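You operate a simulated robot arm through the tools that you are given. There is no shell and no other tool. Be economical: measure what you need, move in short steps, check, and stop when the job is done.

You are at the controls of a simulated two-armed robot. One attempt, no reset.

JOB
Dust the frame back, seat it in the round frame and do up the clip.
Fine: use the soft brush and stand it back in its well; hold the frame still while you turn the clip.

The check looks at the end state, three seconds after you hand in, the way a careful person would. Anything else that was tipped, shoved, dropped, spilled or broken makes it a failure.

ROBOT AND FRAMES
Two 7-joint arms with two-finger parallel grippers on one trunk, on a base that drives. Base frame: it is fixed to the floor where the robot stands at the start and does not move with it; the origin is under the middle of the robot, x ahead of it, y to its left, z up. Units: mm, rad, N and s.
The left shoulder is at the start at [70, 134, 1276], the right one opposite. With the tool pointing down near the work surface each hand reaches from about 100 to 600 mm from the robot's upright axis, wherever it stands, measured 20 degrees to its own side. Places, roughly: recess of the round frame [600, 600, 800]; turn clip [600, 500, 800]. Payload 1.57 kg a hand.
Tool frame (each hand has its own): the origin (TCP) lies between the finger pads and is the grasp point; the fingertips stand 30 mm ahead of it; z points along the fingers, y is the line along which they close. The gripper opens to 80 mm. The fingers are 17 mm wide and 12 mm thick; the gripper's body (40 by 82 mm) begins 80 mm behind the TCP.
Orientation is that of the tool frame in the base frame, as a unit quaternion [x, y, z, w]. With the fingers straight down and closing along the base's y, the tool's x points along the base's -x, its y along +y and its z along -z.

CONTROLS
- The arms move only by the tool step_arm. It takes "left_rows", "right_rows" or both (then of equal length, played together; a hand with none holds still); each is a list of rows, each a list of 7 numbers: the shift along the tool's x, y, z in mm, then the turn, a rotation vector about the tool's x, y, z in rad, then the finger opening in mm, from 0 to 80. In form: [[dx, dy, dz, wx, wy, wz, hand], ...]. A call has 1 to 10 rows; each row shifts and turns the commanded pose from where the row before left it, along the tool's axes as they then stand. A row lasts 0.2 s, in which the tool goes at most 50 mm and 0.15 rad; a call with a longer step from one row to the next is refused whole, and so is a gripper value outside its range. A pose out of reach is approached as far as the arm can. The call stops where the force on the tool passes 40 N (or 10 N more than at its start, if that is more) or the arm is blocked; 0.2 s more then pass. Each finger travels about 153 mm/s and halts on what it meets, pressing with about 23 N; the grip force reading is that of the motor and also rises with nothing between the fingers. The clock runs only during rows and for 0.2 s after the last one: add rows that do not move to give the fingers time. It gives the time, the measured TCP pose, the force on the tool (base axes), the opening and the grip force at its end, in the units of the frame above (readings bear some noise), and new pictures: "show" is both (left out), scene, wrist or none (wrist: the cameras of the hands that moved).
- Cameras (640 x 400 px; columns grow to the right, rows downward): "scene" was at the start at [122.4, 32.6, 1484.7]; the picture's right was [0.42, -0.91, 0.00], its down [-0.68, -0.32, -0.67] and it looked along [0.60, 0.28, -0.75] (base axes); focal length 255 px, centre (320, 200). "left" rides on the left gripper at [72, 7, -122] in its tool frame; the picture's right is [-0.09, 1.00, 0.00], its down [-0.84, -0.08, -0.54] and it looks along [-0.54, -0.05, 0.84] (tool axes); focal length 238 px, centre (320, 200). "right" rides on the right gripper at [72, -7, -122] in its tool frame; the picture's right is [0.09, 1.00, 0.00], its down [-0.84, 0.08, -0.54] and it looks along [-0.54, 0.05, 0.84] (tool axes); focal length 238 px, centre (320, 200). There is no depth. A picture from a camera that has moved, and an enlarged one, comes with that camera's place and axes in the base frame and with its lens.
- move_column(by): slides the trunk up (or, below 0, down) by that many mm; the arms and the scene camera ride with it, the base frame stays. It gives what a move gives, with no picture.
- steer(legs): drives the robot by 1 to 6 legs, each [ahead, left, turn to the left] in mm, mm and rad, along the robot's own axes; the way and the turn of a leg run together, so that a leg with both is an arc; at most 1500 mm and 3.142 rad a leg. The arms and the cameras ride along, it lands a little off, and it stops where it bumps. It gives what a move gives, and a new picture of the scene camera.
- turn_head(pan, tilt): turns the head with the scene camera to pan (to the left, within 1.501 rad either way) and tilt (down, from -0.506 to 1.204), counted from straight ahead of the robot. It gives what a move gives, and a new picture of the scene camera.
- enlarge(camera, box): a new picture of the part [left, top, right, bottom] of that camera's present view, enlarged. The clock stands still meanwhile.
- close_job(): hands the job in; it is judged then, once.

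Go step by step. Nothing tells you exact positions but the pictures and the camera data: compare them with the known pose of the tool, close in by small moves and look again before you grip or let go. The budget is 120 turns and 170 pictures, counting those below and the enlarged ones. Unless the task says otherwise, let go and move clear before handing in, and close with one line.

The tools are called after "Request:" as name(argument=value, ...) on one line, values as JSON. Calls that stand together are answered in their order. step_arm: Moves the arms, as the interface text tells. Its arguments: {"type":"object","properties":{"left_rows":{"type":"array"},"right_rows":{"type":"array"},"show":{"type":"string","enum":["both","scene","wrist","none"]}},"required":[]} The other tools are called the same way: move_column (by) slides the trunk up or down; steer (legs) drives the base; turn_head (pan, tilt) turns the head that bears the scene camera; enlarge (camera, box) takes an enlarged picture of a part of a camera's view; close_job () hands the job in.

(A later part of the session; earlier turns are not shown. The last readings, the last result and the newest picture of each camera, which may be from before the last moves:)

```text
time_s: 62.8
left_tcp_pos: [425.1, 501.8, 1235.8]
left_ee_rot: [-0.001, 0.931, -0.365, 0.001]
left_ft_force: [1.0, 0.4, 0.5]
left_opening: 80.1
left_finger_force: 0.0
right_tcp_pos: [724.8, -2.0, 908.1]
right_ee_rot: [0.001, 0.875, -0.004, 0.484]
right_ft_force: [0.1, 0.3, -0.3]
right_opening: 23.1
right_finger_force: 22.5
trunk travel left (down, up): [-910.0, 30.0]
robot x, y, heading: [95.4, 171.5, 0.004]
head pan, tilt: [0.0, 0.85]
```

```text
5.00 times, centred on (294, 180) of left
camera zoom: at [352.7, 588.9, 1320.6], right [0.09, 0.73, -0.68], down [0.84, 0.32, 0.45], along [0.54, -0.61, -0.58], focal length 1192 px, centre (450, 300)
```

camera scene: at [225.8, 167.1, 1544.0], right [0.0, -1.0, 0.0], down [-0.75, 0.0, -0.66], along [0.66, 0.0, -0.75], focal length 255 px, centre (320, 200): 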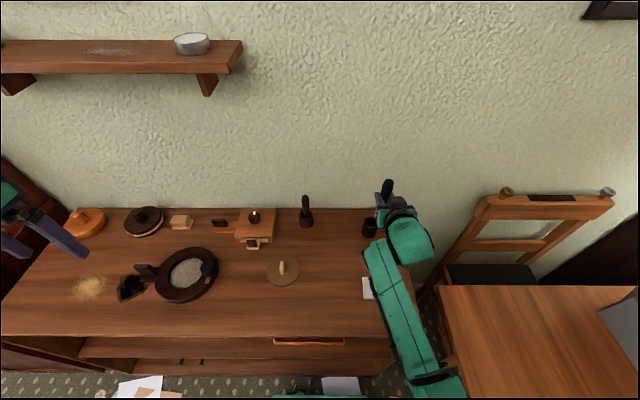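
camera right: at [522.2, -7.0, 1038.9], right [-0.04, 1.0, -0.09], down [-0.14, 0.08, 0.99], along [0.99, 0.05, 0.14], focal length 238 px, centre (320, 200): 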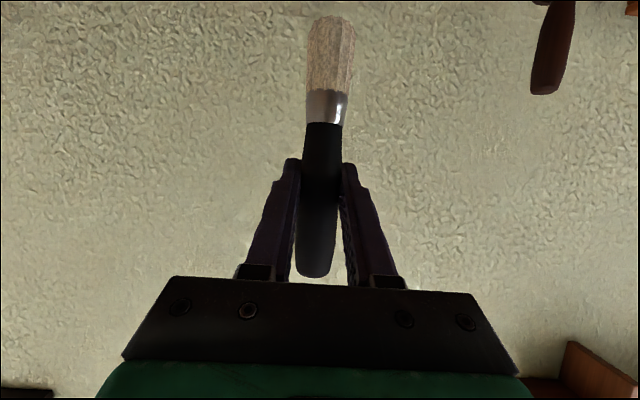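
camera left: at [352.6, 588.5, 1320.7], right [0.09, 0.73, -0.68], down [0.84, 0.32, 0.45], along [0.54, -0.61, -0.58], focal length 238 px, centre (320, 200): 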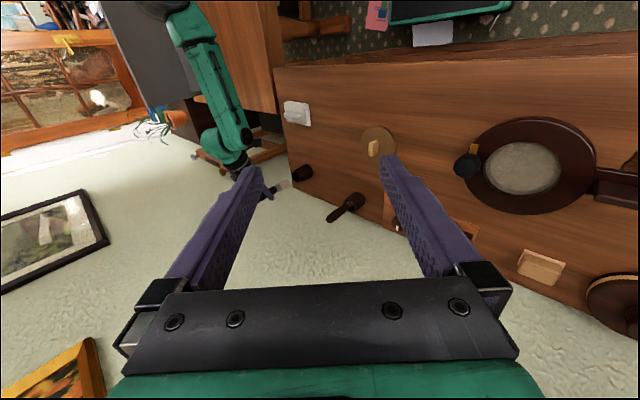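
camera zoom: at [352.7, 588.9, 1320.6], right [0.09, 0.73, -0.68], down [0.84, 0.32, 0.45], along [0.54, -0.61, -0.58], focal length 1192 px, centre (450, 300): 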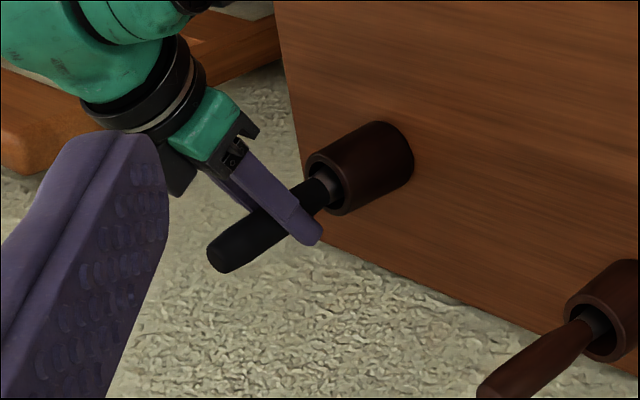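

Request:
step_arm(right_rows=[[2.5, 0, 1.6, 0, 0, 0, 10], [0, 0, 0, 0, 0, 0, 10]], show="none")

Request:
step_arm(right_rows=[[2.5, 0, 1.6, 0, 0, 0, 10], [0, 0, 0, 0, 0, 0, 10]], show="none")

Request:
step_arm(right_rows=[[2.5, 0, 1.6, 0, 0, 0, 10], [0, 0, 0, 0, 0, 0, 10]], show="none")

```text
time_s: 63.4
left_tcp_pos: [423.3, 502.7, 1236.8]
left_ee_rot: [-0.001, 0.931, -0.366, 0.001]
left_ft_force: [0.8, -0.3, -0.9]
left_opening: 79.8
left_finger_force: 0.1
right_tcp_pos: [725.6, -1.1, 906.7]
right_ee_rot: [0.0, 0.874, -0.004, 0.485]
right_ft_force: [1.0, -0.1, 6.2]
right_opening: 23.6
right_finger_force: 23.3
trunk travel left (down, up): [-910.0, 30.0]
robot x, y, heading: [93.6, 165.8, 0.005]
head pan, tilt: [0.0, 0.85]
```

```text
time_s: 64.0
left_tcp_pos: [423.3, 501.3, 1238.1]
left_ee_rot: [0.0, 0.931, -0.365, 0.001]
left_ft_force: [-0.5, -0.2, 0.4]
left_opening: 79.9
left_finger_force: 0.1
right_tcp_pos: [723.9, -0.8, 906.8]
right_ee_rot: [-0.001, 0.874, -0.004, 0.487]
right_ft_force: [2.5, -0.9, 17.5]
right_opening: 23.1
right_finger_force: 22.8
trunk travel left (down, up): [-910.0, 30.0]
robot x, y, heading: [96.7, 167.7, 0.001]
head pan, tilt: [0.0, 0.85]
```

```text
time_s: 64.6
left_tcp_pos: [420.7, 501.5, 1236.6]
left_ee_rot: [-0.001, 0.931, -0.366, 0.004]
left_ft_force: [0.3, -0.4, -0.5]
left_opening: 80.0
left_finger_force: 0.0
right_tcp_pos: [723.5, -0.7, 904.3]
right_ee_rot: [-0.001, 0.874, -0.004, 0.486]
right_ft_force: [0.3, -0.6, 21.2]
right_opening: 23.3
right_finger_force: 23.2
trunk travel left (down, up): [-910.0, 30.0]
robot x, y, heading: [97.8, 168.4, 0.01]
head pan, tilt: [0.0, 0.85]
```

It's bottomed in the well. I'll ease off the pressure, open, and back straight out.

Request:
step_arm(right_rows=[[-4.5, 0, -2.8, 0, 0, 0, 10], [0, 0, 0, 0, 0, 0, 30], [0, 0, 0, 0, 0, 0, 55], [0, 0, 0, 0, 0, 0, 80], [0, 0, 0, 0, 0, 0, 80], [0, 0, -35, 0, 0, 0, 80], [0, 0, -40, 0, 0, 0, 80], [0, 0, -40, 0, 0, 0, 80]], show="wrist")

Request:
enlarge(camera="left", box=[230, 140, 358, 220])

```text
time_s: 66.4
left_tcp_pos: [424.5, 502.7, 1234.9]
left_ee_rot: [-0.001, 0.931, -0.366, 0.002]
left_ft_force: [1.2, 0.1, 0.8]
left_opening: 79.8
left_finger_force: 0.0
right_tcp_pos: [625.6, -1.1, 968.6]
right_ee_rot: [0.001, 0.875, -0.004, 0.483]
right_ft_force: [-0.1, 0.6, 0.3]
right_opening: 80.3
right_finger_force: 0.1
trunk travel left (down, up): [-910.0, 30.0]
robot x, y, heading: [96.6, 166.5, 0.005]
head pan, tilt: [0.0, 0.85]
camera right: at [484.1, -9.0, 974.0], right [-0.05, 1.0, -0.08], down [-0.01, 0.08, 1.0], along [1.0, 0.05, 0.01], focal length 238 px, centre (320, 200)
```

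right: 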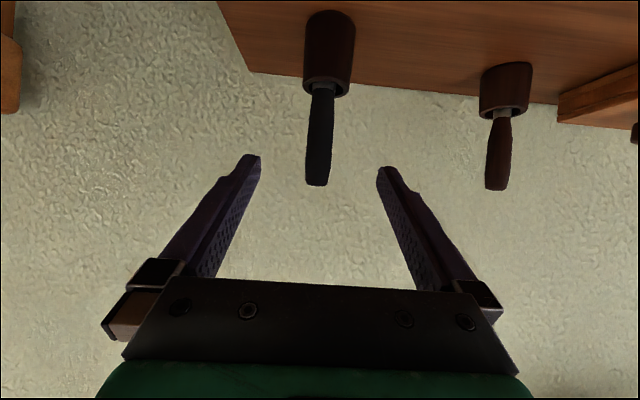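

```text
5.00 times, centred on (294, 180) of left
camera zoom: at [351.2, 589.2, 1320.8], right [0.09, 0.73, -0.68], down [0.83, 0.32, 0.45], along [0.54, -0.61, -0.58], focal length 1192 px, centre (450, 300)
```

zoom: 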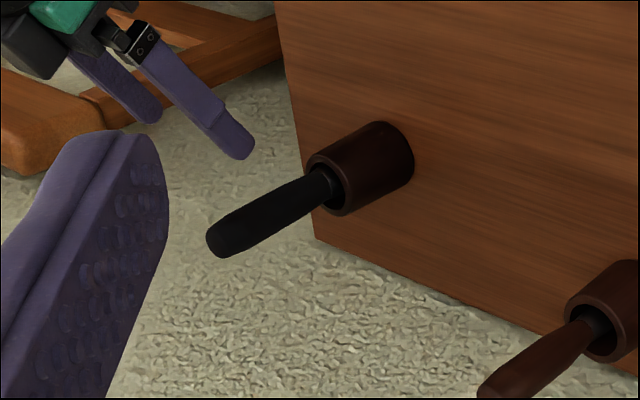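

The brush stands properly in its well. Next I'll use the left hand for the disc: straighten it and bring it over the knob at about (580,281).

Request:
step_arm(left_rows=[[-15, 0, 0, -0.15, 0, 0, 60], [-15, 0, 0, -0.15, 0, 0, 60], [-15, -20, 0, -0.15, 0, 0, 60], [-15, -30, 0, -0.15, 0, 0, 60], [-15, -30, 0, -0.15, 0, 0, 60], [-20, -35, 20, 0, 0, 0, 60], [-20, -35, 20, 0, 0, 0, 60], [-20, -35, 20, 0, 0, 0, 60], [-20, -35, 20, 0, 0, 0, 60], [0, 0, 0, 0, 0, 0, 60]])

```text
time_s: 68.6
left_tcp_pos: [582.7, 286.1, 1176.2]
left_ee_rot: [-0.002, 1.0, 0.001, 0.001]
left_ft_force: [-0.5, -0.4, 0.0]
left_opening: 60.1
left_finger_force: 0.0
right_tcp_pos: [627.0, -2.5, 967.7]
right_ee_rot: [0.001, 0.875, -0.004, 0.483]
right_ft_force: [0.0, 1.9, 0.0]
right_opening: 79.9
right_finger_force: 0.0
trunk travel left (down, up): [-910.0, 30.0]
robot x, y, heading: [95.2, 167.1, 0.003]
head pan, tilt: [0.0, 0.85]
camera scene: at [224.7, 168.2, 1544.1], right [0.0, -1.0, 0.0], down [-0.75, 0.0, -0.66], along [0.66, 0.0, -0.75], focal length 255 px, centre (320, 200)
camera left: at [509.6, 291.7, 1298.0], right [0.09, 1.0, 0.0], down [0.84, -0.07, 0.54], along [0.54, -0.05, -0.84], focal length 238 px, centre (320, 200)
```

scene: 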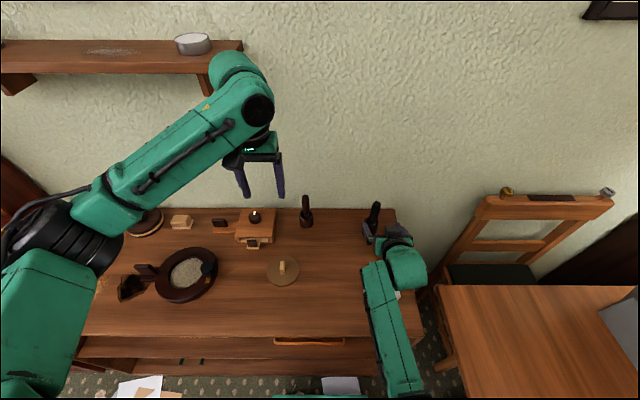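
left: 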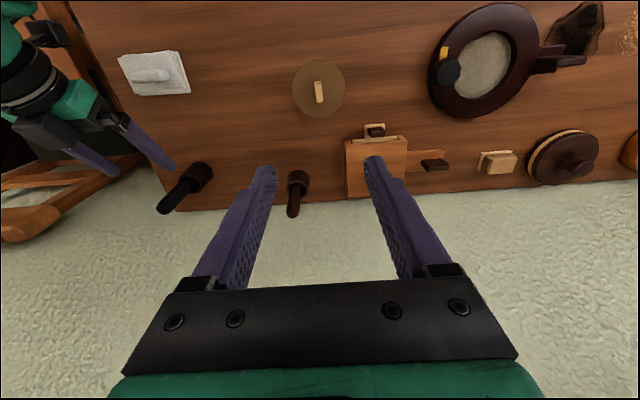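

Request:
enlarge(camera="left", box=[400, 0, 610, 130])

Request:
step_arm(left_rows=[[0, -2, 45, 0, 0, 0, 60], [2, -2, 45, 0, 0, 0, 60], [2, -1, 45, 0, 0, 0, 60], [2, 0, 45, 0, 0, 0, 60], [0, 0, 45, 0, 0, 0, 60], [0, 0, 25, 0, 0, 0, 60], [0, 0, 0, 0, 0, 0, 60]], show="both")

```text
3.05 times, centred on (505, 65) of left
camera zoom: at [509.6, 291.7, 1298.0], right [0.09, 1.0, 0.0], down [0.84, -0.07, 0.54], along [0.54, -0.05, -0.84], focal length 726 px, centre (-244, 611)
```

zoom: 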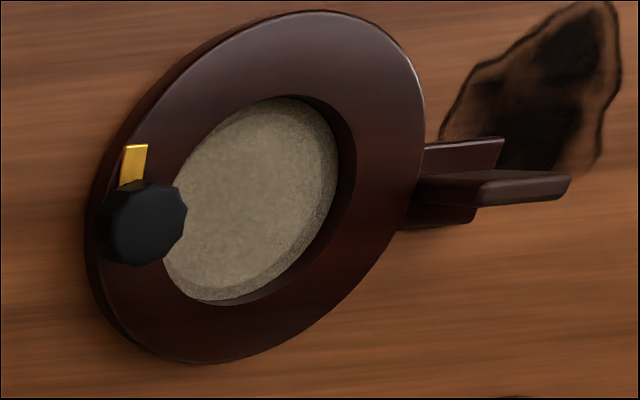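

```text
time_s: 70.2
left_tcp_pos: [576.4, 279.2, 926.9]
left_ee_rot: [-0.002, 1.0, 0.001, 0.0]
left_ft_force: [0.2, 0.1, 0.3]
left_opening: 59.9
left_finger_force: 0.1
right_tcp_pos: [627.9, -1.9, 968.0]
right_ee_rot: [0.0, 0.875, -0.003, 0.483]
right_ft_force: [-0.1, 0.3, 0.1]
right_opening: 80.0
right_finger_force: 0.1
trunk travel left (down, up): [-910.0, 30.0]
robot x, y, heading: [94.3, 166.9, 0.005]
head pan, tilt: [0.0, 0.85]
camera scene: at [225.0, 167.1, 1544.1], right [0.0, -1.0, 0.0], down [-0.75, 0.0, -0.66], along [0.66, 0.0, -0.75], focal length 255 px, centre (320, 200)
camera left: at [503.6, 285.1, 1049.5], right [0.09, 1.0, 0.0], down [0.84, -0.07, 0.54], along [0.54, -0.05, -0.84], focal length 238 px, centre (320, 200)
```

scene: 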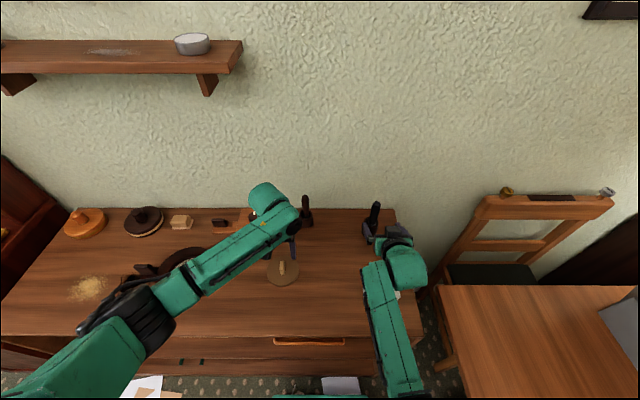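
left: 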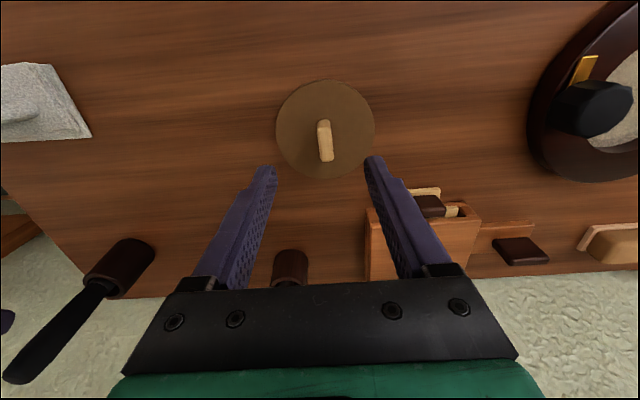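

Knob at about (574,283). I'll descend with the fingertips either side of it.

Request:
step_arm(left_rows=[[1, 2, 30, 0, 0, 0, 60], [1, 1.5, 28, 0, 0, 0, 60], [0, 0, 8, 0, 0, 0, 60], [0, 0, 0, 0, 0, 0, 60]], show="wrist")

Request:
enlarge(camera="left", box=[240, 110, 400, 210])

```text
time_s: 71.2
left_tcp_pos: [574.1, 283.9, 861.6]
left_ee_rot: [-0.002, 1.0, 0.001, 0.0]
left_ft_force: [0.2, 0.8, -0.6]
left_opening: 60.3
left_finger_force: 0.0
right_tcp_pos: [628.6, -1.9, 967.6]
right_ee_rot: [-0.001, 0.875, -0.003, 0.484]
right_ft_force: [-0.6, -1.1, 0.2]
right_opening: 80.0
right_finger_force: 0.0
trunk travel left (down, up): [-910.0, 30.0]
robot x, y, heading: [93.6, 165.8, 0.009]
head pan, tilt: [0.0, 0.85]
camera left: at [501.3, 288.9, 983.6], right [0.09, 1.0, 0.0], down [0.84, -0.07, 0.54], along [0.54, -0.05, -0.84], focal length 238 px, centre (320, 200)
```

left: 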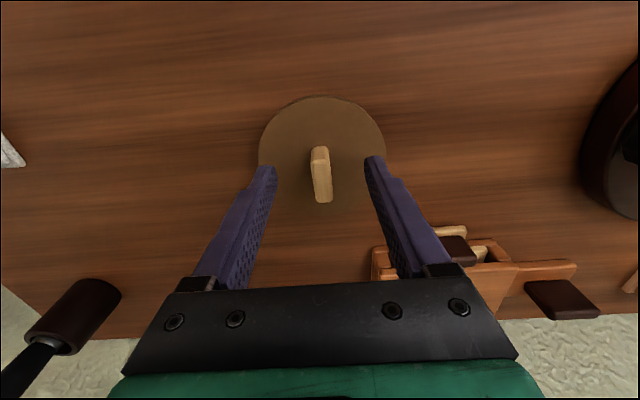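

```text
4.00 times, centred on (320, 160) of left
camera zoom: at [501.3, 288.9, 983.6], right [0.09, 1.0, 0.0], down [0.84, -0.07, 0.54], along [0.54, -0.05, -0.84], focal length 953 px, centre (320, 360)
```

zoom: 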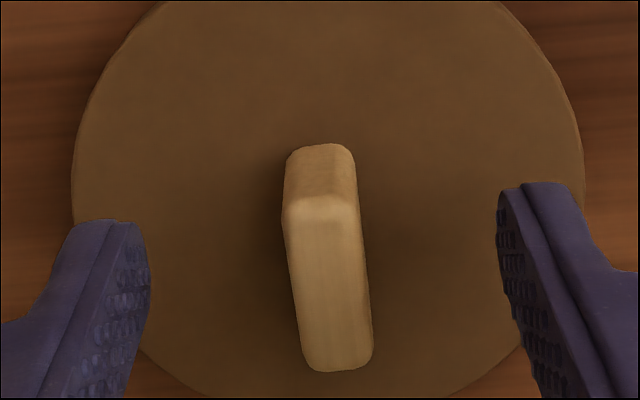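

Request:
step_arm(left_rows=[[-3, -0.5, 9, 0, 0, 0, 60], [0, 0, 0, 0, 0, 0, 40], [0, 0, 0, 0, 0, 0, 20], [0, 0, 0, 0, 0, 0, 3], [0, 0, 0, 0, 0, 0, 3], [0, 0, 0, 0, 0, 0, 3]], show="wrist")

```text
time_s: 72.6
left_tcp_pos: [577.2, 281.7, 852.8]
left_ee_rot: [-0.002, 1.0, 0.001, 0.001]
left_ft_force: [0.2, -0.1, -0.1]
left_opening: 11.9
left_finger_force: 22.8
right_tcp_pos: [626.5, -2.5, 967.3]
right_ee_rot: [0.0, 0.875, -0.003, 0.483]
right_ft_force: [0.6, 0.2, 0.3]
right_opening: 79.8
right_finger_force: 0.0
trunk travel left (down, up): [-910.0, 30.0]
robot x, y, heading: [97.6, 169.2, 0.006]
head pan, tilt: [0.0, 0.85]
camera left: at [504.1, 288.9, 975.2], right [0.09, 1.0, 0.0], down [0.84, -0.08, 0.54], along [0.54, -0.05, -0.84], focal length 238 px, centre (320, 200)
```

left: 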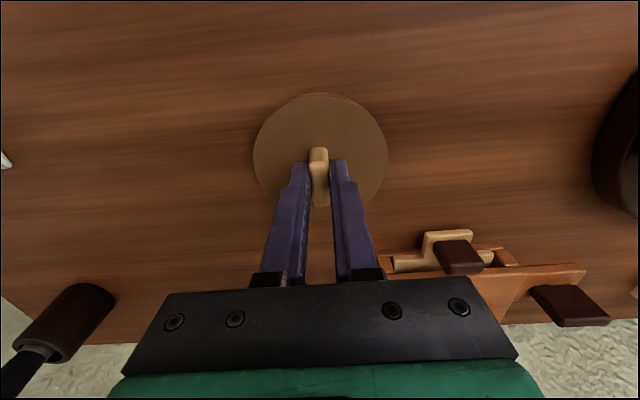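

Gripped. I'll lift it and drive left to the frame.

Request:
step_arm(left_rows=[[0, 0, -20, 0, 0, 0, 3], [0, 0, -40, 0, 0, 0, 3], [0, 0, -40, 0, 0, 0, 3], [0, 0, -20, 0, 0, 0, 3], [0, 0, 0, 0, 0, 0, 3]], show="wrist")

Request:
steer(legs=[[0, 290, 0]])

Request:
step_arm(left_rows=[[0, 0, 0, 0, 0, 0, 3]], show="wrist")

```text
time_s: 73.8
left_tcp_pos: [578.3, 282.4, 970.5]
left_ee_rot: [-0.002, 1.0, 0.001, 0.001]
left_ft_force: [0.0, 0.1, -0.3]
left_opening: 3.1
left_finger_force: 0.1
right_tcp_pos: [627.6, -2.6, 968.3]
right_ee_rot: [0.0, 0.875, -0.004, 0.483]
right_ft_force: [0.6, 0.6, -1.3]
right_opening: 80.1
right_finger_force: 0.1
trunk travel left (down, up): [-910.0, 30.0]
robot x, y, heading: [94.6, 167.0, 0.004]
head pan, tilt: [0.0, 0.85]
camera left: at [505.9, 290.0, 1092.0], right [0.09, 1.0, 0.0], down [0.84, -0.07, 0.54], along [0.54, -0.05, -0.84], focal length 238 px, centre (320, 200)
```

left: 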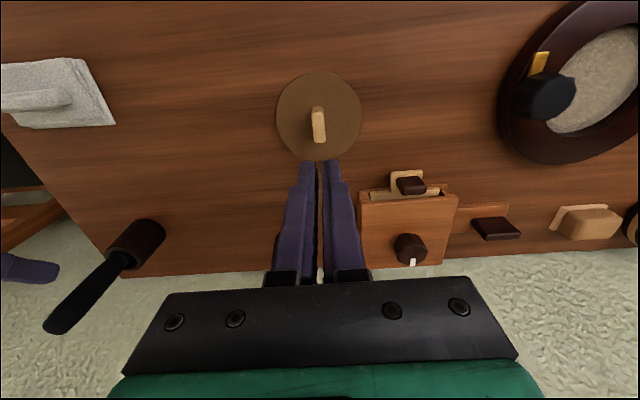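

```text
time_s: 75.8
left_tcp_pos: [578.1, 566.1, 969.0]
left_ee_rot: [0.0, 1.0, 0.001, 0.002]
left_ft_force: [0.0, -0.2, 0.0]
left_opening: 3.1
left_finger_force: 0.0
right_tcp_pos: [627.3, 279.7, 969.2]
right_ee_rot: [0.003, 0.875, -0.005, 0.484]
right_ft_force: [0.6, 0.1, 0.0]
right_opening: 79.8
right_finger_force: 0.1
trunk travel left (down, up): [-910.0, 30.0]
robot x, y, heading: [93.6, 453.6, 0.001]
head pan, tilt: [0.0, 0.85]
camera scene: at [224.2, 449.5, 1544.1], right [0.0, -1.0, 0.0], down [-0.75, 0.0, -0.66], along [0.66, 0.0, -0.75], focal length 255 px, centre (320, 200)
```

scene: 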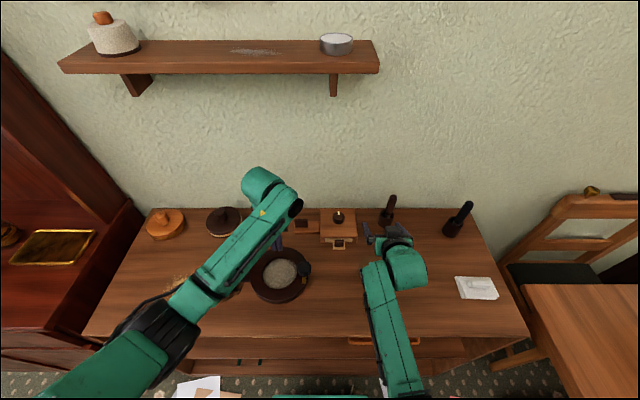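

```text
time_s: 76.2
left_tcp_pos: [577.5, 566.9, 969.5]
left_ee_rot: [0.0, 1.0, 0.001, 0.001]
left_ft_force: [-0.4, -0.2, -0.2]
left_opening: 2.8
left_finger_force: 0.1
right_tcp_pos: [625.7, 281.0, 967.8]
right_ee_rot: [0.002, 0.876, -0.005, 0.483]
right_ft_force: [-0.2, -0.3, -0.6]
right_opening: 80.3
right_finger_force: 0.0
trunk travel left (down, up): [-910.0, 30.0]
robot x, y, heading: [94.5, 452.8, 0.002]
head pan, tilt: [0.0, 0.85]
camera left: at [505.5, 573.1, 1091.8], right [0.09, 1.0, 0.0], down [0.84, -0.08, 0.54], along [0.54, -0.05, -0.84], focal length 238 px, centre (320, 200)
```

left: 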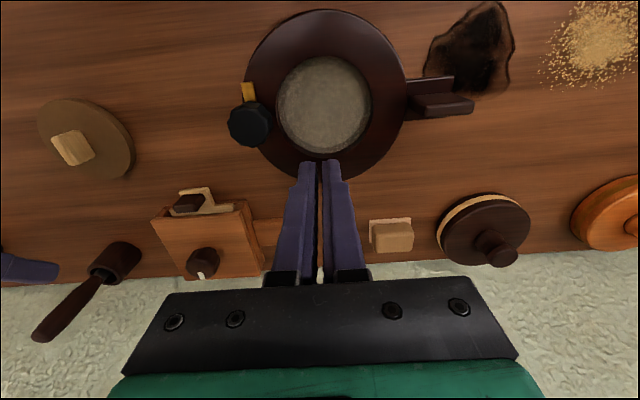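

The knob slipped from my fingertips, and the disc stayed on the bench. This view did give me the frame: recess (561,572), clip (564,497), handle about (559,690). I'll go back and grip deeper.

Request:
steer(legs=[[0, -290, 0]])

Request:
step_arm(left_rows=[[0, 0, 30, 0, 0, 0, 40], [0, 0, 30, 0, 0, 0, 40], [0, 0, 30, 0, 0, 0, 40], [0, 0, 0, 0, 0, 0, 40]], show="wrist")

Request:
enlarge(camera="left", box=[240, 90, 400, 190])

```text
time_s: 78.2
left_tcp_pos: [577.9, 282.0, 969.0]
left_ee_rot: [-0.003, 1.0, 0.0, 0.001]
left_ft_force: [-0.7, 0.2, -0.2]
left_opening: 3.2
left_finger_force: 0.1
right_tcp_pos: [629.3, -5.9, 968.3]
right_ee_rot: [-0.002, 0.875, -0.004, 0.484]
right_ft_force: [0.8, 0.3, 0.9]
right_opening: 80.2
right_finger_force: 0.1
trunk travel left (down, up): [-910.0, 30.0]
robot x, y, heading: [96.5, 161.2, 0.009]
head pan, tilt: [0.0, 0.85]
camera scene: at [225.6, 164.4, 1544.1], right [0.01, -1.0, 0.0], down [-0.75, -0.01, -0.66], along [0.66, 0.0, -0.75], focal length 255 px, centre (320, 200)
```

scene: 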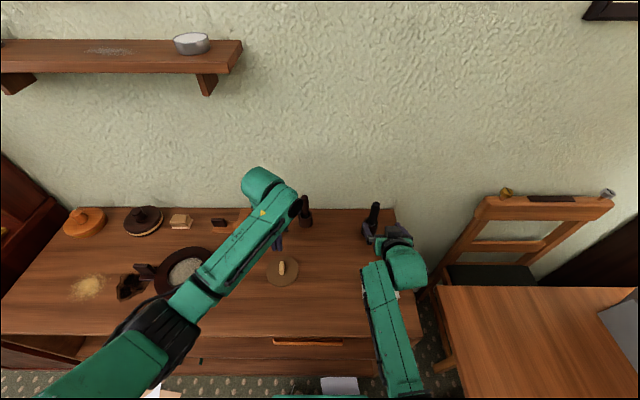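

```text
time_s: 79.2
left_tcp_pos: [579.0, 279.9, 880.6]
left_ee_rot: [-0.005, 1.0, 0.001, 0.001]
left_ft_force: [0.9, 0.0, 0.2]
left_opening: 40.0
left_finger_force: 0.1
right_tcp_pos: [629.5, -5.4, 968.7]
right_ee_rot: [-0.002, 0.876, -0.002, 0.482]
right_ft_force: [0.2, -1.2, 0.0]
right_opening: 80.1
right_finger_force: 0.0
trunk travel left (down, up): [-910.0, 30.0]
robot x, y, heading: [96.9, 163.3, 0.01]
head pan, tilt: [0.0, 0.85]
camera left: at [506.8, 285.9, 1003.0], right [0.09, 1.0, 0.0], down [0.84, -0.07, 0.54], along [0.54, -0.05, -0.84], focal length 238 px, centre (320, 200)
```

left: 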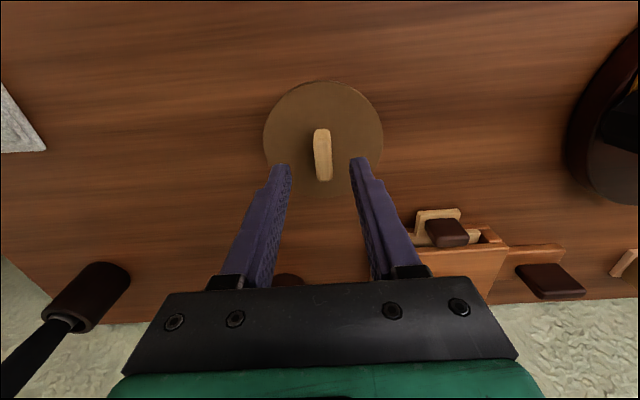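

```text
4.00 times, centred on (320, 140) of left
camera zoom: at [506.8, 285.9, 1003.0], right [0.09, 1.0, 0.0], down [0.84, -0.07, 0.54], along [0.54, -0.05, -0.84], focal length 953 px, centre (320, 440)
```

zoom: 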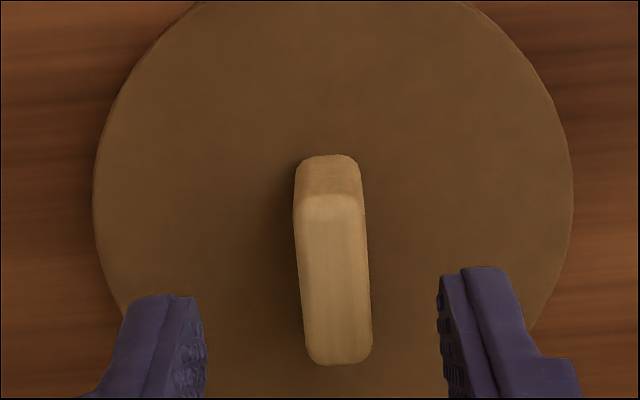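

Request:
step_arm(left_rows=[[1, 3, 14, 0, 0, 0, 40], [0, 0, 14, 0, 0, 0, 40], [0, 0, 0, 0, 0, 0, 40]], show="none")

Request:
step_arm(left_rows=[[0, 0, 3, 0, 0, 0, 40], [0, 0, 0, 0, 0, 0, 40]], show="none")

Request:
step_arm(left_rows=[[0, 0, 3, 0, 0, 0, 40], [0, 0, 0, 0, 0, 0, 40]], show="none")

Request:
enlarge(camera="left", box=[240, 110, 400, 210])

```text
time_s: 80.0
left_tcp_pos: [577.1, 284.2, 854.3]
left_ee_rot: [-0.003, 1.0, 0.001, 0.0]
left_ft_force: [0.6, -0.3, 0.0]
left_opening: 39.7
left_finger_force: 0.1
right_tcp_pos: [629.5, -5.7, 966.7]
right_ee_rot: [-0.002, 0.875, -0.002, 0.484]
right_ft_force: [-0.1, -0.3, 0.3]
right_opening: 79.8
right_finger_force: 0.1
trunk travel left (down, up): [-910.0, 30.0]
robot x, y, heading: [96.8, 165.6, 0.01]
head pan, tilt: [0.0, 0.85]
```

```text
time_s: 80.6
left_tcp_pos: [578.3, 283.9, 851.3]
left_ee_rot: [-0.004, 1.0, 0.002, 0.001]
left_ft_force: [-0.4, 0.3, 0.1]
left_opening: 39.8
left_finger_force: 0.2
right_tcp_pos: [628.4, -5.7, 968.0]
right_ee_rot: [-0.001, 0.875, -0.003, 0.483]
right_ft_force: [-1.0, 0.4, -0.7]
right_opening: 79.9
right_finger_force: 0.2
trunk travel left (down, up): [-910.0, 30.0]
robot x, y, heading: [96.8, 163.0, 0.007]
head pan, tilt: [0.0, 0.85]
```

```text
time_s: 81.2
left_tcp_pos: [577.9, 284.3, 846.9]
left_ee_rot: [-0.004, 1.0, 0.001, 0.0]
left_ft_force: [0.1, -0.4, 0.4]
left_opening: 40.1
left_finger_force: 0.0
right_tcp_pos: [629.2, -5.9, 967.8]
right_ee_rot: [-0.002, 0.875, -0.002, 0.483]
right_ft_force: [0.7, -0.8, 0.5]
right_opening: 80.0
right_finger_force: 0.0
trunk travel left (down, up): [-910.0, 30.0]
robot x, y, heading: [95.0, 160.8, 0.01]
head pan, tilt: [0.0, 0.85]
```

```text
4.00 times, centred on (320, 160) of left
camera zoom: at [505.1, 289.8, 968.7], right [0.08, 1.0, 0.0], down [0.84, -0.07, 0.54], along [0.54, -0.04, -0.84], focal length 953 px, centre (320, 360)
```

zoom: 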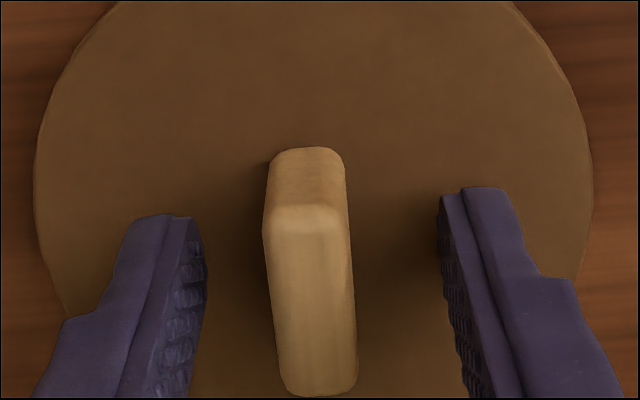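

Request:
step_arm(left_rows=[[0, 0, 3, 0, 0, 0, 40], [0, 0, 0, 0, 0, 0, 40]], show="none")

Request:
step_arm(left_rows=[[0, 0, 3, 0, 0, 0, 40], [0, 0, 0, 0, 0, 0, 40]], show="none")

```text
time_s: 81.8
left_tcp_pos: [576.3, 282.5, 844.0]
left_ee_rot: [-0.003, 1.0, 0.002, 0.001]
left_ft_force: [0.3, 0.8, -0.2]
left_opening: 39.9
left_finger_force: 0.0
right_tcp_pos: [629.3, -5.6, 967.5]
right_ee_rot: [-0.002, 0.876, -0.002, 0.483]
right_ft_force: [-0.1, 0.2, -0.3]
right_opening: 80.0
right_finger_force: 0.2
trunk travel left (down, up): [-910.0, 30.0]
robot x, y, heading: [96.5, 158.9, 0.005]
head pan, tilt: [0.0, 0.85]
```

```text
time_s: 82.4
left_tcp_pos: [576.7, 283.0, 842.7]
left_ee_rot: [-0.003, 1.0, 0.001, 0.002]
left_ft_force: [-0.3, 1.1, 8.7]
left_opening: 40.0
left_finger_force: 0.1
right_tcp_pos: [627.9, -6.1, 969.2]
right_ee_rot: [-0.001, 0.876, -0.003, 0.483]
right_ft_force: [-0.5, 1.5, 0.2]
right_opening: 79.9
right_finger_force: 0.1
trunk travel left (down, up): [-910.0, 30.0]
robot x, y, heading: [97.7, 164.9, 0.011]
head pan, tilt: [0.0, 0.85]
```

Touched the disc (top z≈812). I'll back off 1.5 mm, close and lift gently.

Request:
step_arm(left_rows=[[0, 0, -2.5, 0, 0, 0, 40], [0, 0, 0, 0, 0, 0, 20], [0, 0, 0, 0, 0, 0, 0], [0, 0, 0, 0, 0, 0, 0], [0, 0, 0, 0, 0, 0, 0], [0, 0, -5, 0, 0, 0, 0], [0, 0, -10, 0, 0, 0, 0], [0, 0, -15, 0, 0, 0, 0], [0, 0, -15, 0, 0, 0, 0], [0, 0, 0, 0, 0, 0, 0]], show="wrist")

```text
time_s: 84.6
left_tcp_pos: [578.7, 283.2, 887.3]
left_ee_rot: [-0.004, 1.0, 0.001, 0.0]
left_ft_force: [0.0, 0.3, 0.3]
left_opening: 12.0
left_finger_force: 22.6
right_tcp_pos: [628.5, -6.3, 968.7]
right_ee_rot: [-0.002, 0.875, -0.003, 0.483]
right_ft_force: [0.5, 0.7, 0.6]
right_opening: 80.3
right_finger_force: 0.2
trunk travel left (down, up): [-910.0, 30.0]
robot x, y, heading: [94.9, 164.4, 0.009]
head pan, tilt: [0.0, 0.85]
camera left: at [506.1, 289.1, 1009.8], right [0.09, 1.0, 0.0], down [0.84, -0.07, 0.54], along [0.54, -0.05, -0.84], focal length 238 px, centre (320, 200)
```

left: 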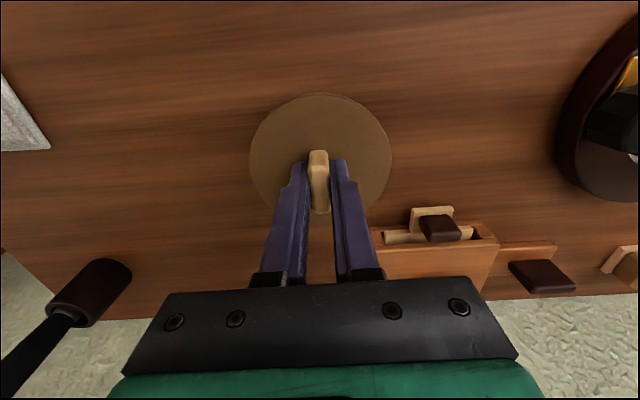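

Held this time. I'll lift more and drive left.

Request:
step_arm(left_rows=[[0, 0, -20, 0, 0, 0, 0], [0, 0, -20, 0, 0, 0, 0], [0, 0, -20, 0, 0, 0, 0], [0, 0, 0, 0, 0, 0, 0]], show="none")

Request:
steer(legs=[[0, 288, 0]])

Request:
step_arm(left_rows=[[0, 0, 0, 0, 0, 0, 0]], show="wrist")

```text
time_s: 85.6
left_tcp_pos: [578.5, 282.8, 947.2]
left_ee_rot: [-0.003, 1.0, 0.001, 0.0]
left_ft_force: [-0.2, -0.1, -0.5]
left_opening: 12.2
left_finger_force: 23.0
right_tcp_pos: [627.8, -5.0, 969.1]
right_ee_rot: [-0.002, 0.876, -0.002, 0.483]
right_ft_force: [-0.4, 0.8, -0.1]
right_opening: 79.8
right_finger_force: 0.0
trunk travel left (down, up): [-910.0, 30.0]
robot x, y, heading: [97.5, 160.6, 0.015]
head pan, tilt: [0.0, 0.85]
```

```text
time_s: 87.6
left_tcp_pos: [576.8, 560.6, 947.2]
left_ee_rot: [0.0, 1.0, 0.001, 0.001]
left_ft_force: [-0.4, 0.4, -0.1]
left_opening: 12.1
left_finger_force: 22.8
right_tcp_pos: [627.1, 272.5, 967.9]
right_ee_rot: [0.001, 0.875, -0.004, 0.484]
right_ft_force: [-0.4, 1.1, -0.4]
right_opening: 79.9
right_finger_force: 0.0
trunk travel left (down, up): [-910.0, 30.0]
robot x, y, heading: [93.2, 445.1, 0.003]
head pan, tilt: [0.0, 0.85]
camera scene: at [224.2, 442.8, 1544.1], right [0.0, -1.0, 0.0], down [-0.75, 0.0, -0.66], along [0.66, 0.0, -0.75], focal length 255 px, centre (320, 200)
```

scene: 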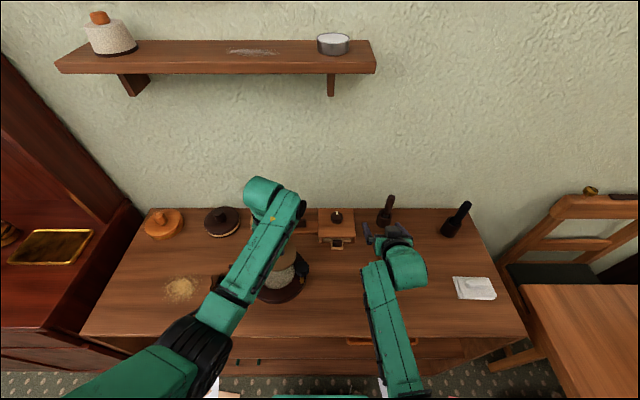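

```text
time_s: 88.0
left_tcp_pos: [577.3, 562.9, 947.5]
left_ee_rot: [-0.001, 1.0, 0.001, 0.001]
left_ft_force: [-0.5, -0.4, -1.1]
left_opening: 12.0
left_finger_force: 23.4
right_tcp_pos: [626.4, 274.1, 968.5]
right_ee_rot: [0.001, 0.876, -0.004, 0.482]
right_ft_force: [0.5, -0.1, 0.7]
right_opening: 79.9
right_finger_force: 0.0
trunk travel left (down, up): [-910.0, 30.0]
robot x, y, heading: [95.3, 445.9, 0.004]
head pan, tilt: [0.0, 0.85]
camera left: at [504.5, 568.6, 1069.1], right [0.09, 1.0, 0.0], down [0.84, -0.08, 0.54], along [0.54, -0.05, -0.84], focal length 238 px, centre (320, 200)
```

left: 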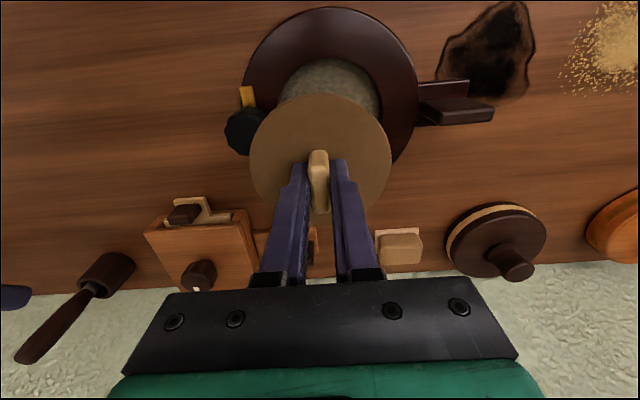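

The disc is at TCP centre and the recess centre is at about (565.5,574.5). I'll shift over and lower partway.

Request:
step_arm(left_rows=[[6, 6, 0, 0, 0, 0, 0], [6, 6, 0, 0, 0, 0, 0], [0, 0, 20, 0, 0, 0, 0], [0, 0, 20, 0, 0, 0, 0], [0, 0, 0, 0, 0, 0, 0]], show="both")

Request:
enlarge(camera="left", box=[200, 20, 460, 220])

```text
time_s: 89.2
left_tcp_pos: [565.6, 574.0, 909.1]
left_ee_rot: [-0.001, 1.0, 0.001, 0.001]
left_ft_force: [-0.1, -0.2, 0.2]
left_opening: 12.1
left_finger_force: 22.7
right_tcp_pos: [624.9, 273.6, 968.9]
right_ee_rot: [0.0, 0.876, -0.003, 0.483]
right_ft_force: [0.2, -0.2, 0.6]
right_opening: 80.0
right_finger_force: 0.0
trunk travel left (down, up): [-910.0, 30.0]
robot x, y, heading: [91.4, 444.9, 0.0]
head pan, tilt: [0.0, 0.85]
camera scene: at [223.9, 445.0, 1544.1], right [0.0, -1.0, 0.0], down [-0.75, 0.0, -0.66], along [0.66, 0.0, -0.75], focal length 255 px, centre (320, 200)
camera left: at [492.6, 580.6, 1030.1], right [0.09, 1.0, 0.0], down [0.84, -0.08, 0.54], along [0.54, -0.05, -0.84], focal length 238 px, centre (320, 200)
```

scene: 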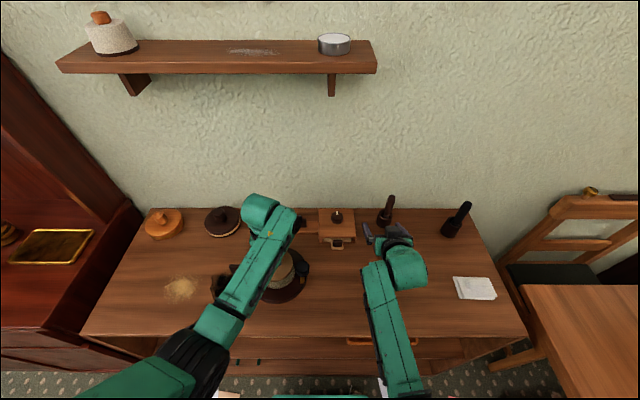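
left: 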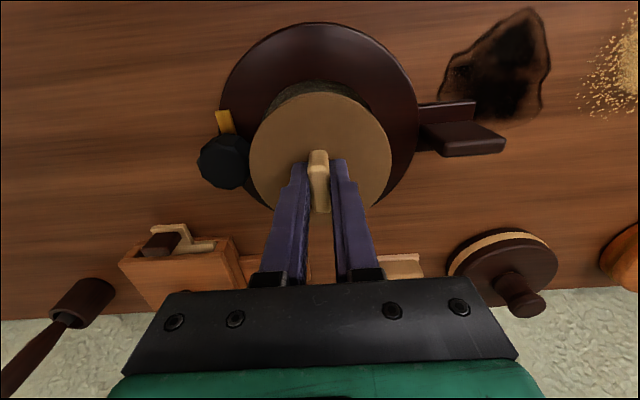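

```text
2.00 times, centred on (330, 120) of left
camera zoom: at [492.6, 580.6, 1030.1], right [0.09, 1.0, 0.0], down [0.84, -0.08, 0.54], along [0.54, -0.05, -0.84], focal length 477 px, centre (300, 360)
```

zoom: 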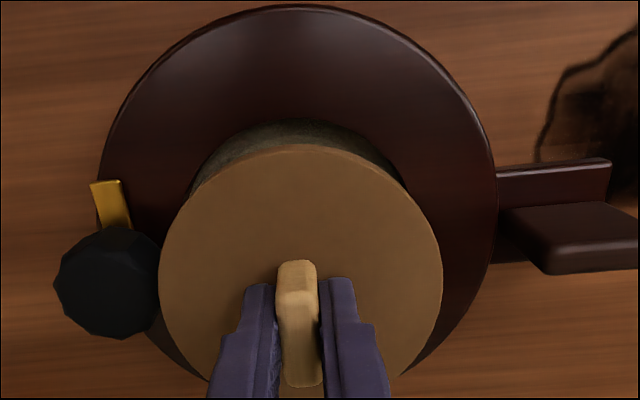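

Request:
step_arm(left_rows=[[1.5, 0.5, 15, 0, 0, 0, 0], [0, 0, 15, 0, 0, 0, 0], [0, 0, 0, 0, 0, 0, 0]], show="none")

Request:
enlarge(camera="left", box=[200, 20, 460, 220])

Request:
enlarge(camera="scene", box=[220, 230, 348, 310])

```text
time_s: 90.0
left_tcp_pos: [563.7, 575.4, 875.8]
left_ee_rot: [0.0, 1.0, 0.001, 0.001]
left_ft_force: [0.8, 0.8, -0.4]
left_opening: 11.9
left_finger_force: 23.4
right_tcp_pos: [626.0, 274.8, 967.5]
right_ee_rot: [0.001, 0.876, -0.004, 0.483]
right_ft_force: [-0.2, -0.7, -0.2]
right_opening: 79.8
right_finger_force: 0.1
trunk travel left (down, up): [-910.0, 30.0]
robot x, y, heading: [94.0, 447.2, 0.002]
head pan, tilt: [0.0, 0.85]
```

```text
2.00 times, centred on (330, 120) of left
camera zoom: at [491.5, 580.8, 997.7], right [0.09, 1.0, 0.0], down [0.84, -0.08, 0.54], along [0.54, -0.05, -0.84], focal length 477 px, centre (300, 360)
```

zoom: 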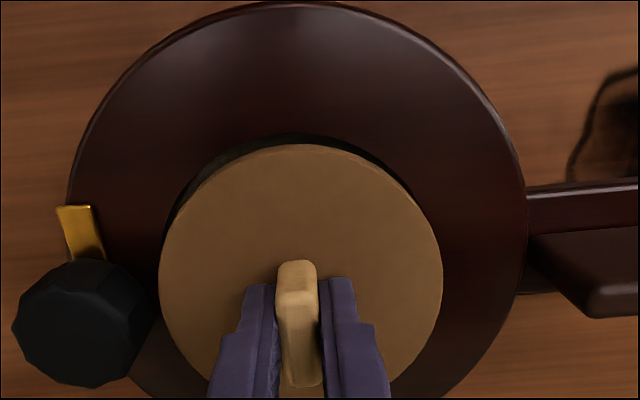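

```text
5.00 times, centred on (284, 270) of scene
camera zoom: at [224.1, 445.0, 1544.1], right [0.0, -1.0, 0.0], down [-0.75, 0.0, -0.66], along [0.66, 0.0, -0.75], focal length 1274 px, centre (500, -150)
```

zoom: 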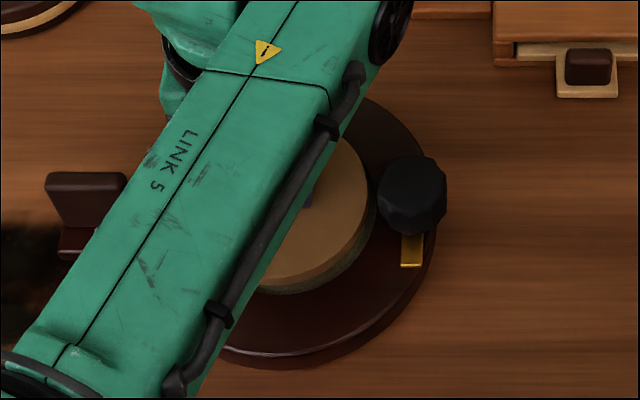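

Request:
step_arm(left_rows=[[0, -1.5, 6, 0, 0, 0, 0], [0, 0, 7, 0, 0, 0, 0], [0, 0, 0, 0, 0, 0, 0]], show="none")

Request:
enlarge(camera="left", box=[200, 20, 460, 220])

Request:
enlarge(camera="scene", box=[252, 240, 316, 280])

```text
time_s: 90.8
left_tcp_pos: [563.3, 573.2, 863.1]
left_ee_rot: [-0.001, 1.0, 0.001, 0.001]
left_ft_force: [0.1, 0.0, -0.9]
left_opening: 11.9
left_finger_force: 23.6
right_tcp_pos: [626.0, 275.3, 969.0]
right_ee_rot: [0.001, 0.875, -0.004, 0.484]
right_ft_force: [-0.1, 0.1, 0.8]
right_opening: 80.2
right_finger_force: 0.1
trunk travel left (down, up): [-910.0, 30.0]
robot x, y, heading: [92.1, 442.9, 0.003]
head pan, tilt: [0.0, 0.85]
```

```text
2.00 times, centred on (330, 120) of left
camera zoom: at [490.5, 580.6, 985.0], right [0.09, 1.0, 0.0], down [0.84, -0.08, 0.54], along [0.54, -0.05, -0.84], focal length 477 px, centre (300, 360)
```

zoom: 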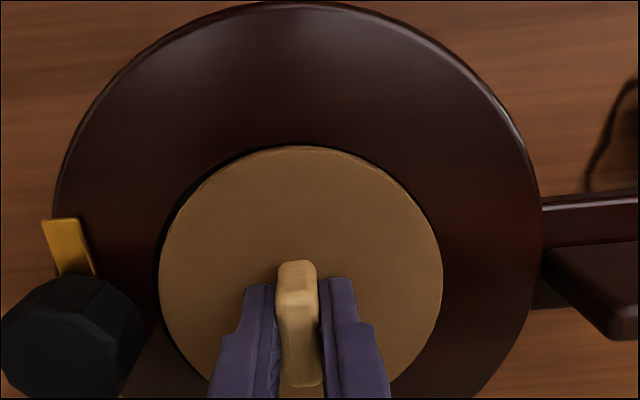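

```text
10.00 times, centred on (284, 260) of scene
camera zoom: at [224.1, 445.1, 1544.1], right [0.0, -1.0, 0.0], down [-0.75, 0.0, -0.66], along [0.66, 0.0, -0.75], focal length 2549 px, centre (680, -400)
```

zoom: 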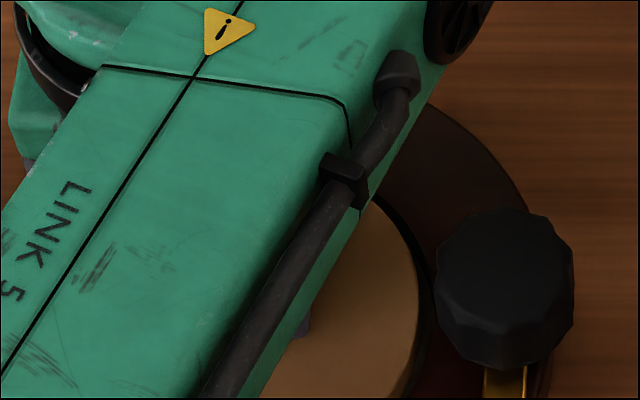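

Request:
step_arm(left_rows=[[0, -1.5, 4, 0, 0, 0, 0], [0, 0, 0, 0, 0, 0, 0]], show="none")

Request:
step_arm(left_rows=[[0, 0, 4, 0, 0, 0, 0], [0, 0, 0, 0, 0, 0, 0]], show="none")

Request:
enlarge(camera="left", box=[200, 20, 460, 220])

```text
time_s: 91.4
left_tcp_pos: [562.5, 573.6, 860.5]
left_ee_rot: [-0.001, 1.0, 0.001, 0.001]
left_ft_force: [0.7, 0.3, -0.4]
left_opening: 11.9
left_finger_force: 22.9
right_tcp_pos: [626.3, 274.4, 967.5]
right_ee_rot: [0.001, 0.875, -0.004, 0.483]
right_ft_force: [0.1, -0.3, 0.2]
right_opening: 80.1
right_finger_force: 0.2
trunk travel left (down, up): [-910.0, 30.0]
robot x, y, heading: [95.1, 448.9, -0.004]
head pan, tilt: [0.0, 0.85]
```

```text
time_s: 92.0
left_tcp_pos: [562.9, 572.8, 858.1]
left_ee_rot: [-0.001, 1.0, 0.0, 0.001]
left_ft_force: [-0.6, 0.5, 0.2]
left_opening: 12.1
left_finger_force: 22.9
right_tcp_pos: [625.6, 274.7, 968.0]
right_ee_rot: [0.001, 0.876, -0.004, 0.483]
right_ft_force: [0.8, 0.1, -0.5]
right_opening: 80.0
right_finger_force: 0.0
trunk travel left (down, up): [-910.0, 30.0]
robot x, y, heading: [95.7, 442.4, 0.005]
head pan, tilt: [0.0, 0.85]
```

```text
2.00 times, centred on (330, 120) of left
camera zoom: at [491.0, 579.1, 978.2], right [0.09, 1.0, 0.0], down [0.84, -0.08, 0.54], along [0.54, -0.05, -0.84], focal length 477 px, centre (300, 360)
```

zoom: 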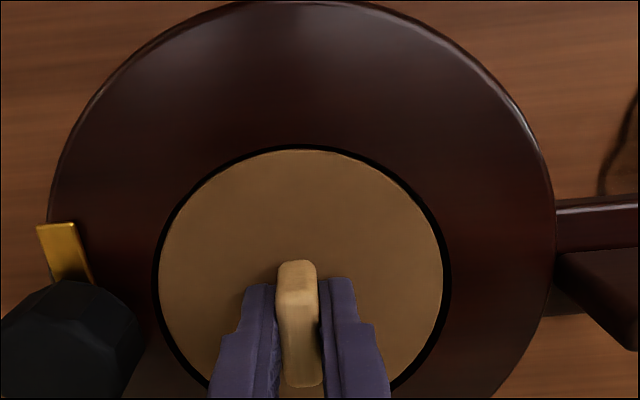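

It's nicely centred with an even gap. I'll keep lowering until it seats.

Request:
step_arm(left_rows=[[0, 0, 4, 0, 0, 0, 0], [0, 0, 0, 0, 0, 0, 0]], show="none")

Request:
step_arm(left_rows=[[0, 0, 3, 0, 0, 0, 0], [0, 0, 0, 0, 0, 0, 0]], show="none")

Request:
enlarge(camera="left", box=[200, 20, 460, 220])

```text
time_s: 92.6
left_tcp_pos: [563.1, 573.4, 853.7]
left_ee_rot: [-0.001, 1.0, 0.001, 0.002]
left_ft_force: [1.2, 1.4, 11.9]
left_opening: 12.3
left_finger_force: 22.9
right_tcp_pos: [626.2, 274.8, 969.5]
right_ee_rot: [0.001, 0.876, -0.005, 0.483]
right_ft_force: [0.6, -0.5, -0.1]
right_opening: 80.4
right_finger_force: 0.1
trunk travel left (down, up): [-910.0, 30.0]
robot x, y, heading: [95.4, 445.4, 0.0]
head pan, tilt: [0.0, 0.85]
```

```text
time_s: 93.2
left_tcp_pos: [563.4, 571.8, 853.9]
left_ee_rot: [-0.001, 1.0, 0.001, 0.006]
left_ft_force: [4.4, 4.3, 36.0]
left_opening: 12.0
left_finger_force: 23.3
right_tcp_pos: [622.7, 274.2, 970.4]
right_ee_rot: [0.001, 0.874, -0.003, 0.485]
right_ft_force: [-0.1, 0.5, 0.6]
right_opening: 79.5
right_finger_force: 0.1
trunk travel left (down, up): [-910.0, 30.0]
robot x, y, heading: [96.0, 447.6, 0.003]
head pan, tilt: [0.0, 0.85]
```

```text
2.00 times, centred on (330, 120) of left
camera zoom: at [489.1, 578.8, 975.3], right [0.09, 1.0, 0.0], down [0.83, -0.08, 0.55], along [0.55, -0.05, -0.83], focal length 477 px, centre (300, 360)
```

zoom: 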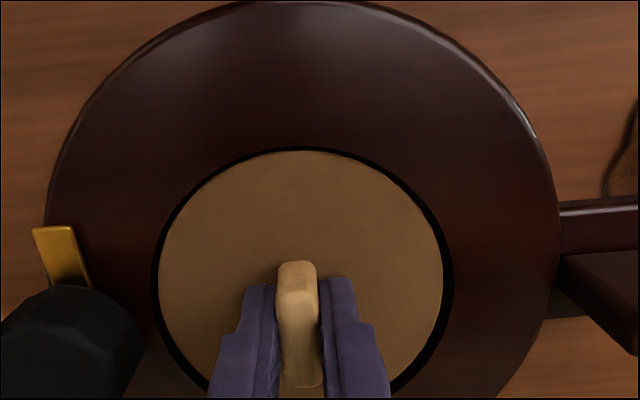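

It's firmly seated. I'll ease off, open and lift away.

Request:
step_arm(left_rows=[[0, 0, -5, 0, 0, 0, 0], [0, 0, 0, 0, 0, 0, 0], [0, 0, 0, 0, 0, 0, 25], [0, 0, 0, 0, 0, 0, 45], [0, 0, -20, 0, 0, 0, 45], [0, 0, -40, 0, 0, 0, 45], [0, 0, -40, 0, 0, 0, 45], [0, 0, 0, 0, 0, 0, 45]], show="wrist")

Request:
enlarge(camera="left", box=[200, 0, 520, 200])

```text
time_s: 95.0
left_tcp_pos: [562.9, 569.7, 956.7]
left_ee_rot: [-0.001, 1.0, -0.001, 0.001]
left_ft_force: [0.2, -0.5, 0.1]
left_opening: 44.9
left_finger_force: 0.1
right_tcp_pos: [626.3, 275.8, 967.9]
right_ee_rot: [0.001, 0.875, -0.005, 0.484]
right_ft_force: [0.8, 0.0, -0.5]
right_opening: 80.0
right_finger_force: 0.0
trunk travel left (down, up): [-910.0, 30.0]
robot x, y, heading: [90.6, 442.2, 0.003]
head pan, tilt: [0.0, 0.85]
camera left: at [491.1, 576.3, 1078.1], right [0.09, 1.0, 0.0], down [0.84, -0.08, 0.54], along [0.54, -0.05, -0.84], focal length 238 px, centre (320, 200)
```

left: 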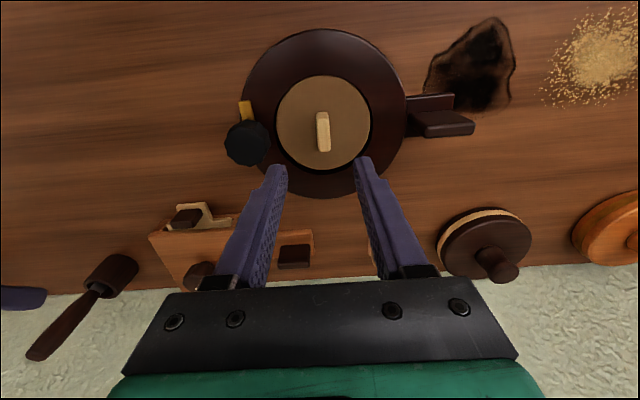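

```text
2.00 times, centred on (360, 100) of left
camera zoom: at [491.1, 576.3, 1078.1], right [0.09, 1.0, 0.0], down [0.84, -0.08, 0.54], along [0.54, -0.05, -0.84], focal length 477 px, centre (240, 400)
```

zoom: 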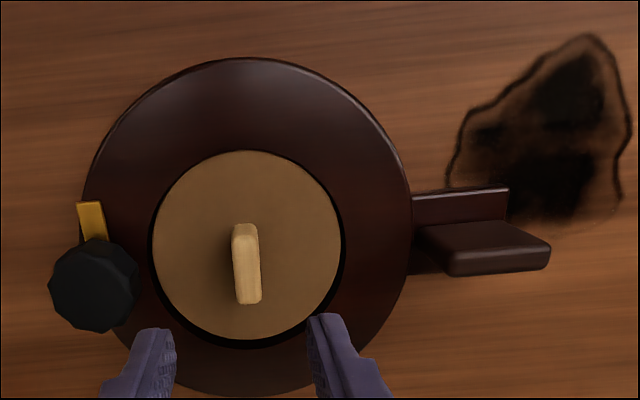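

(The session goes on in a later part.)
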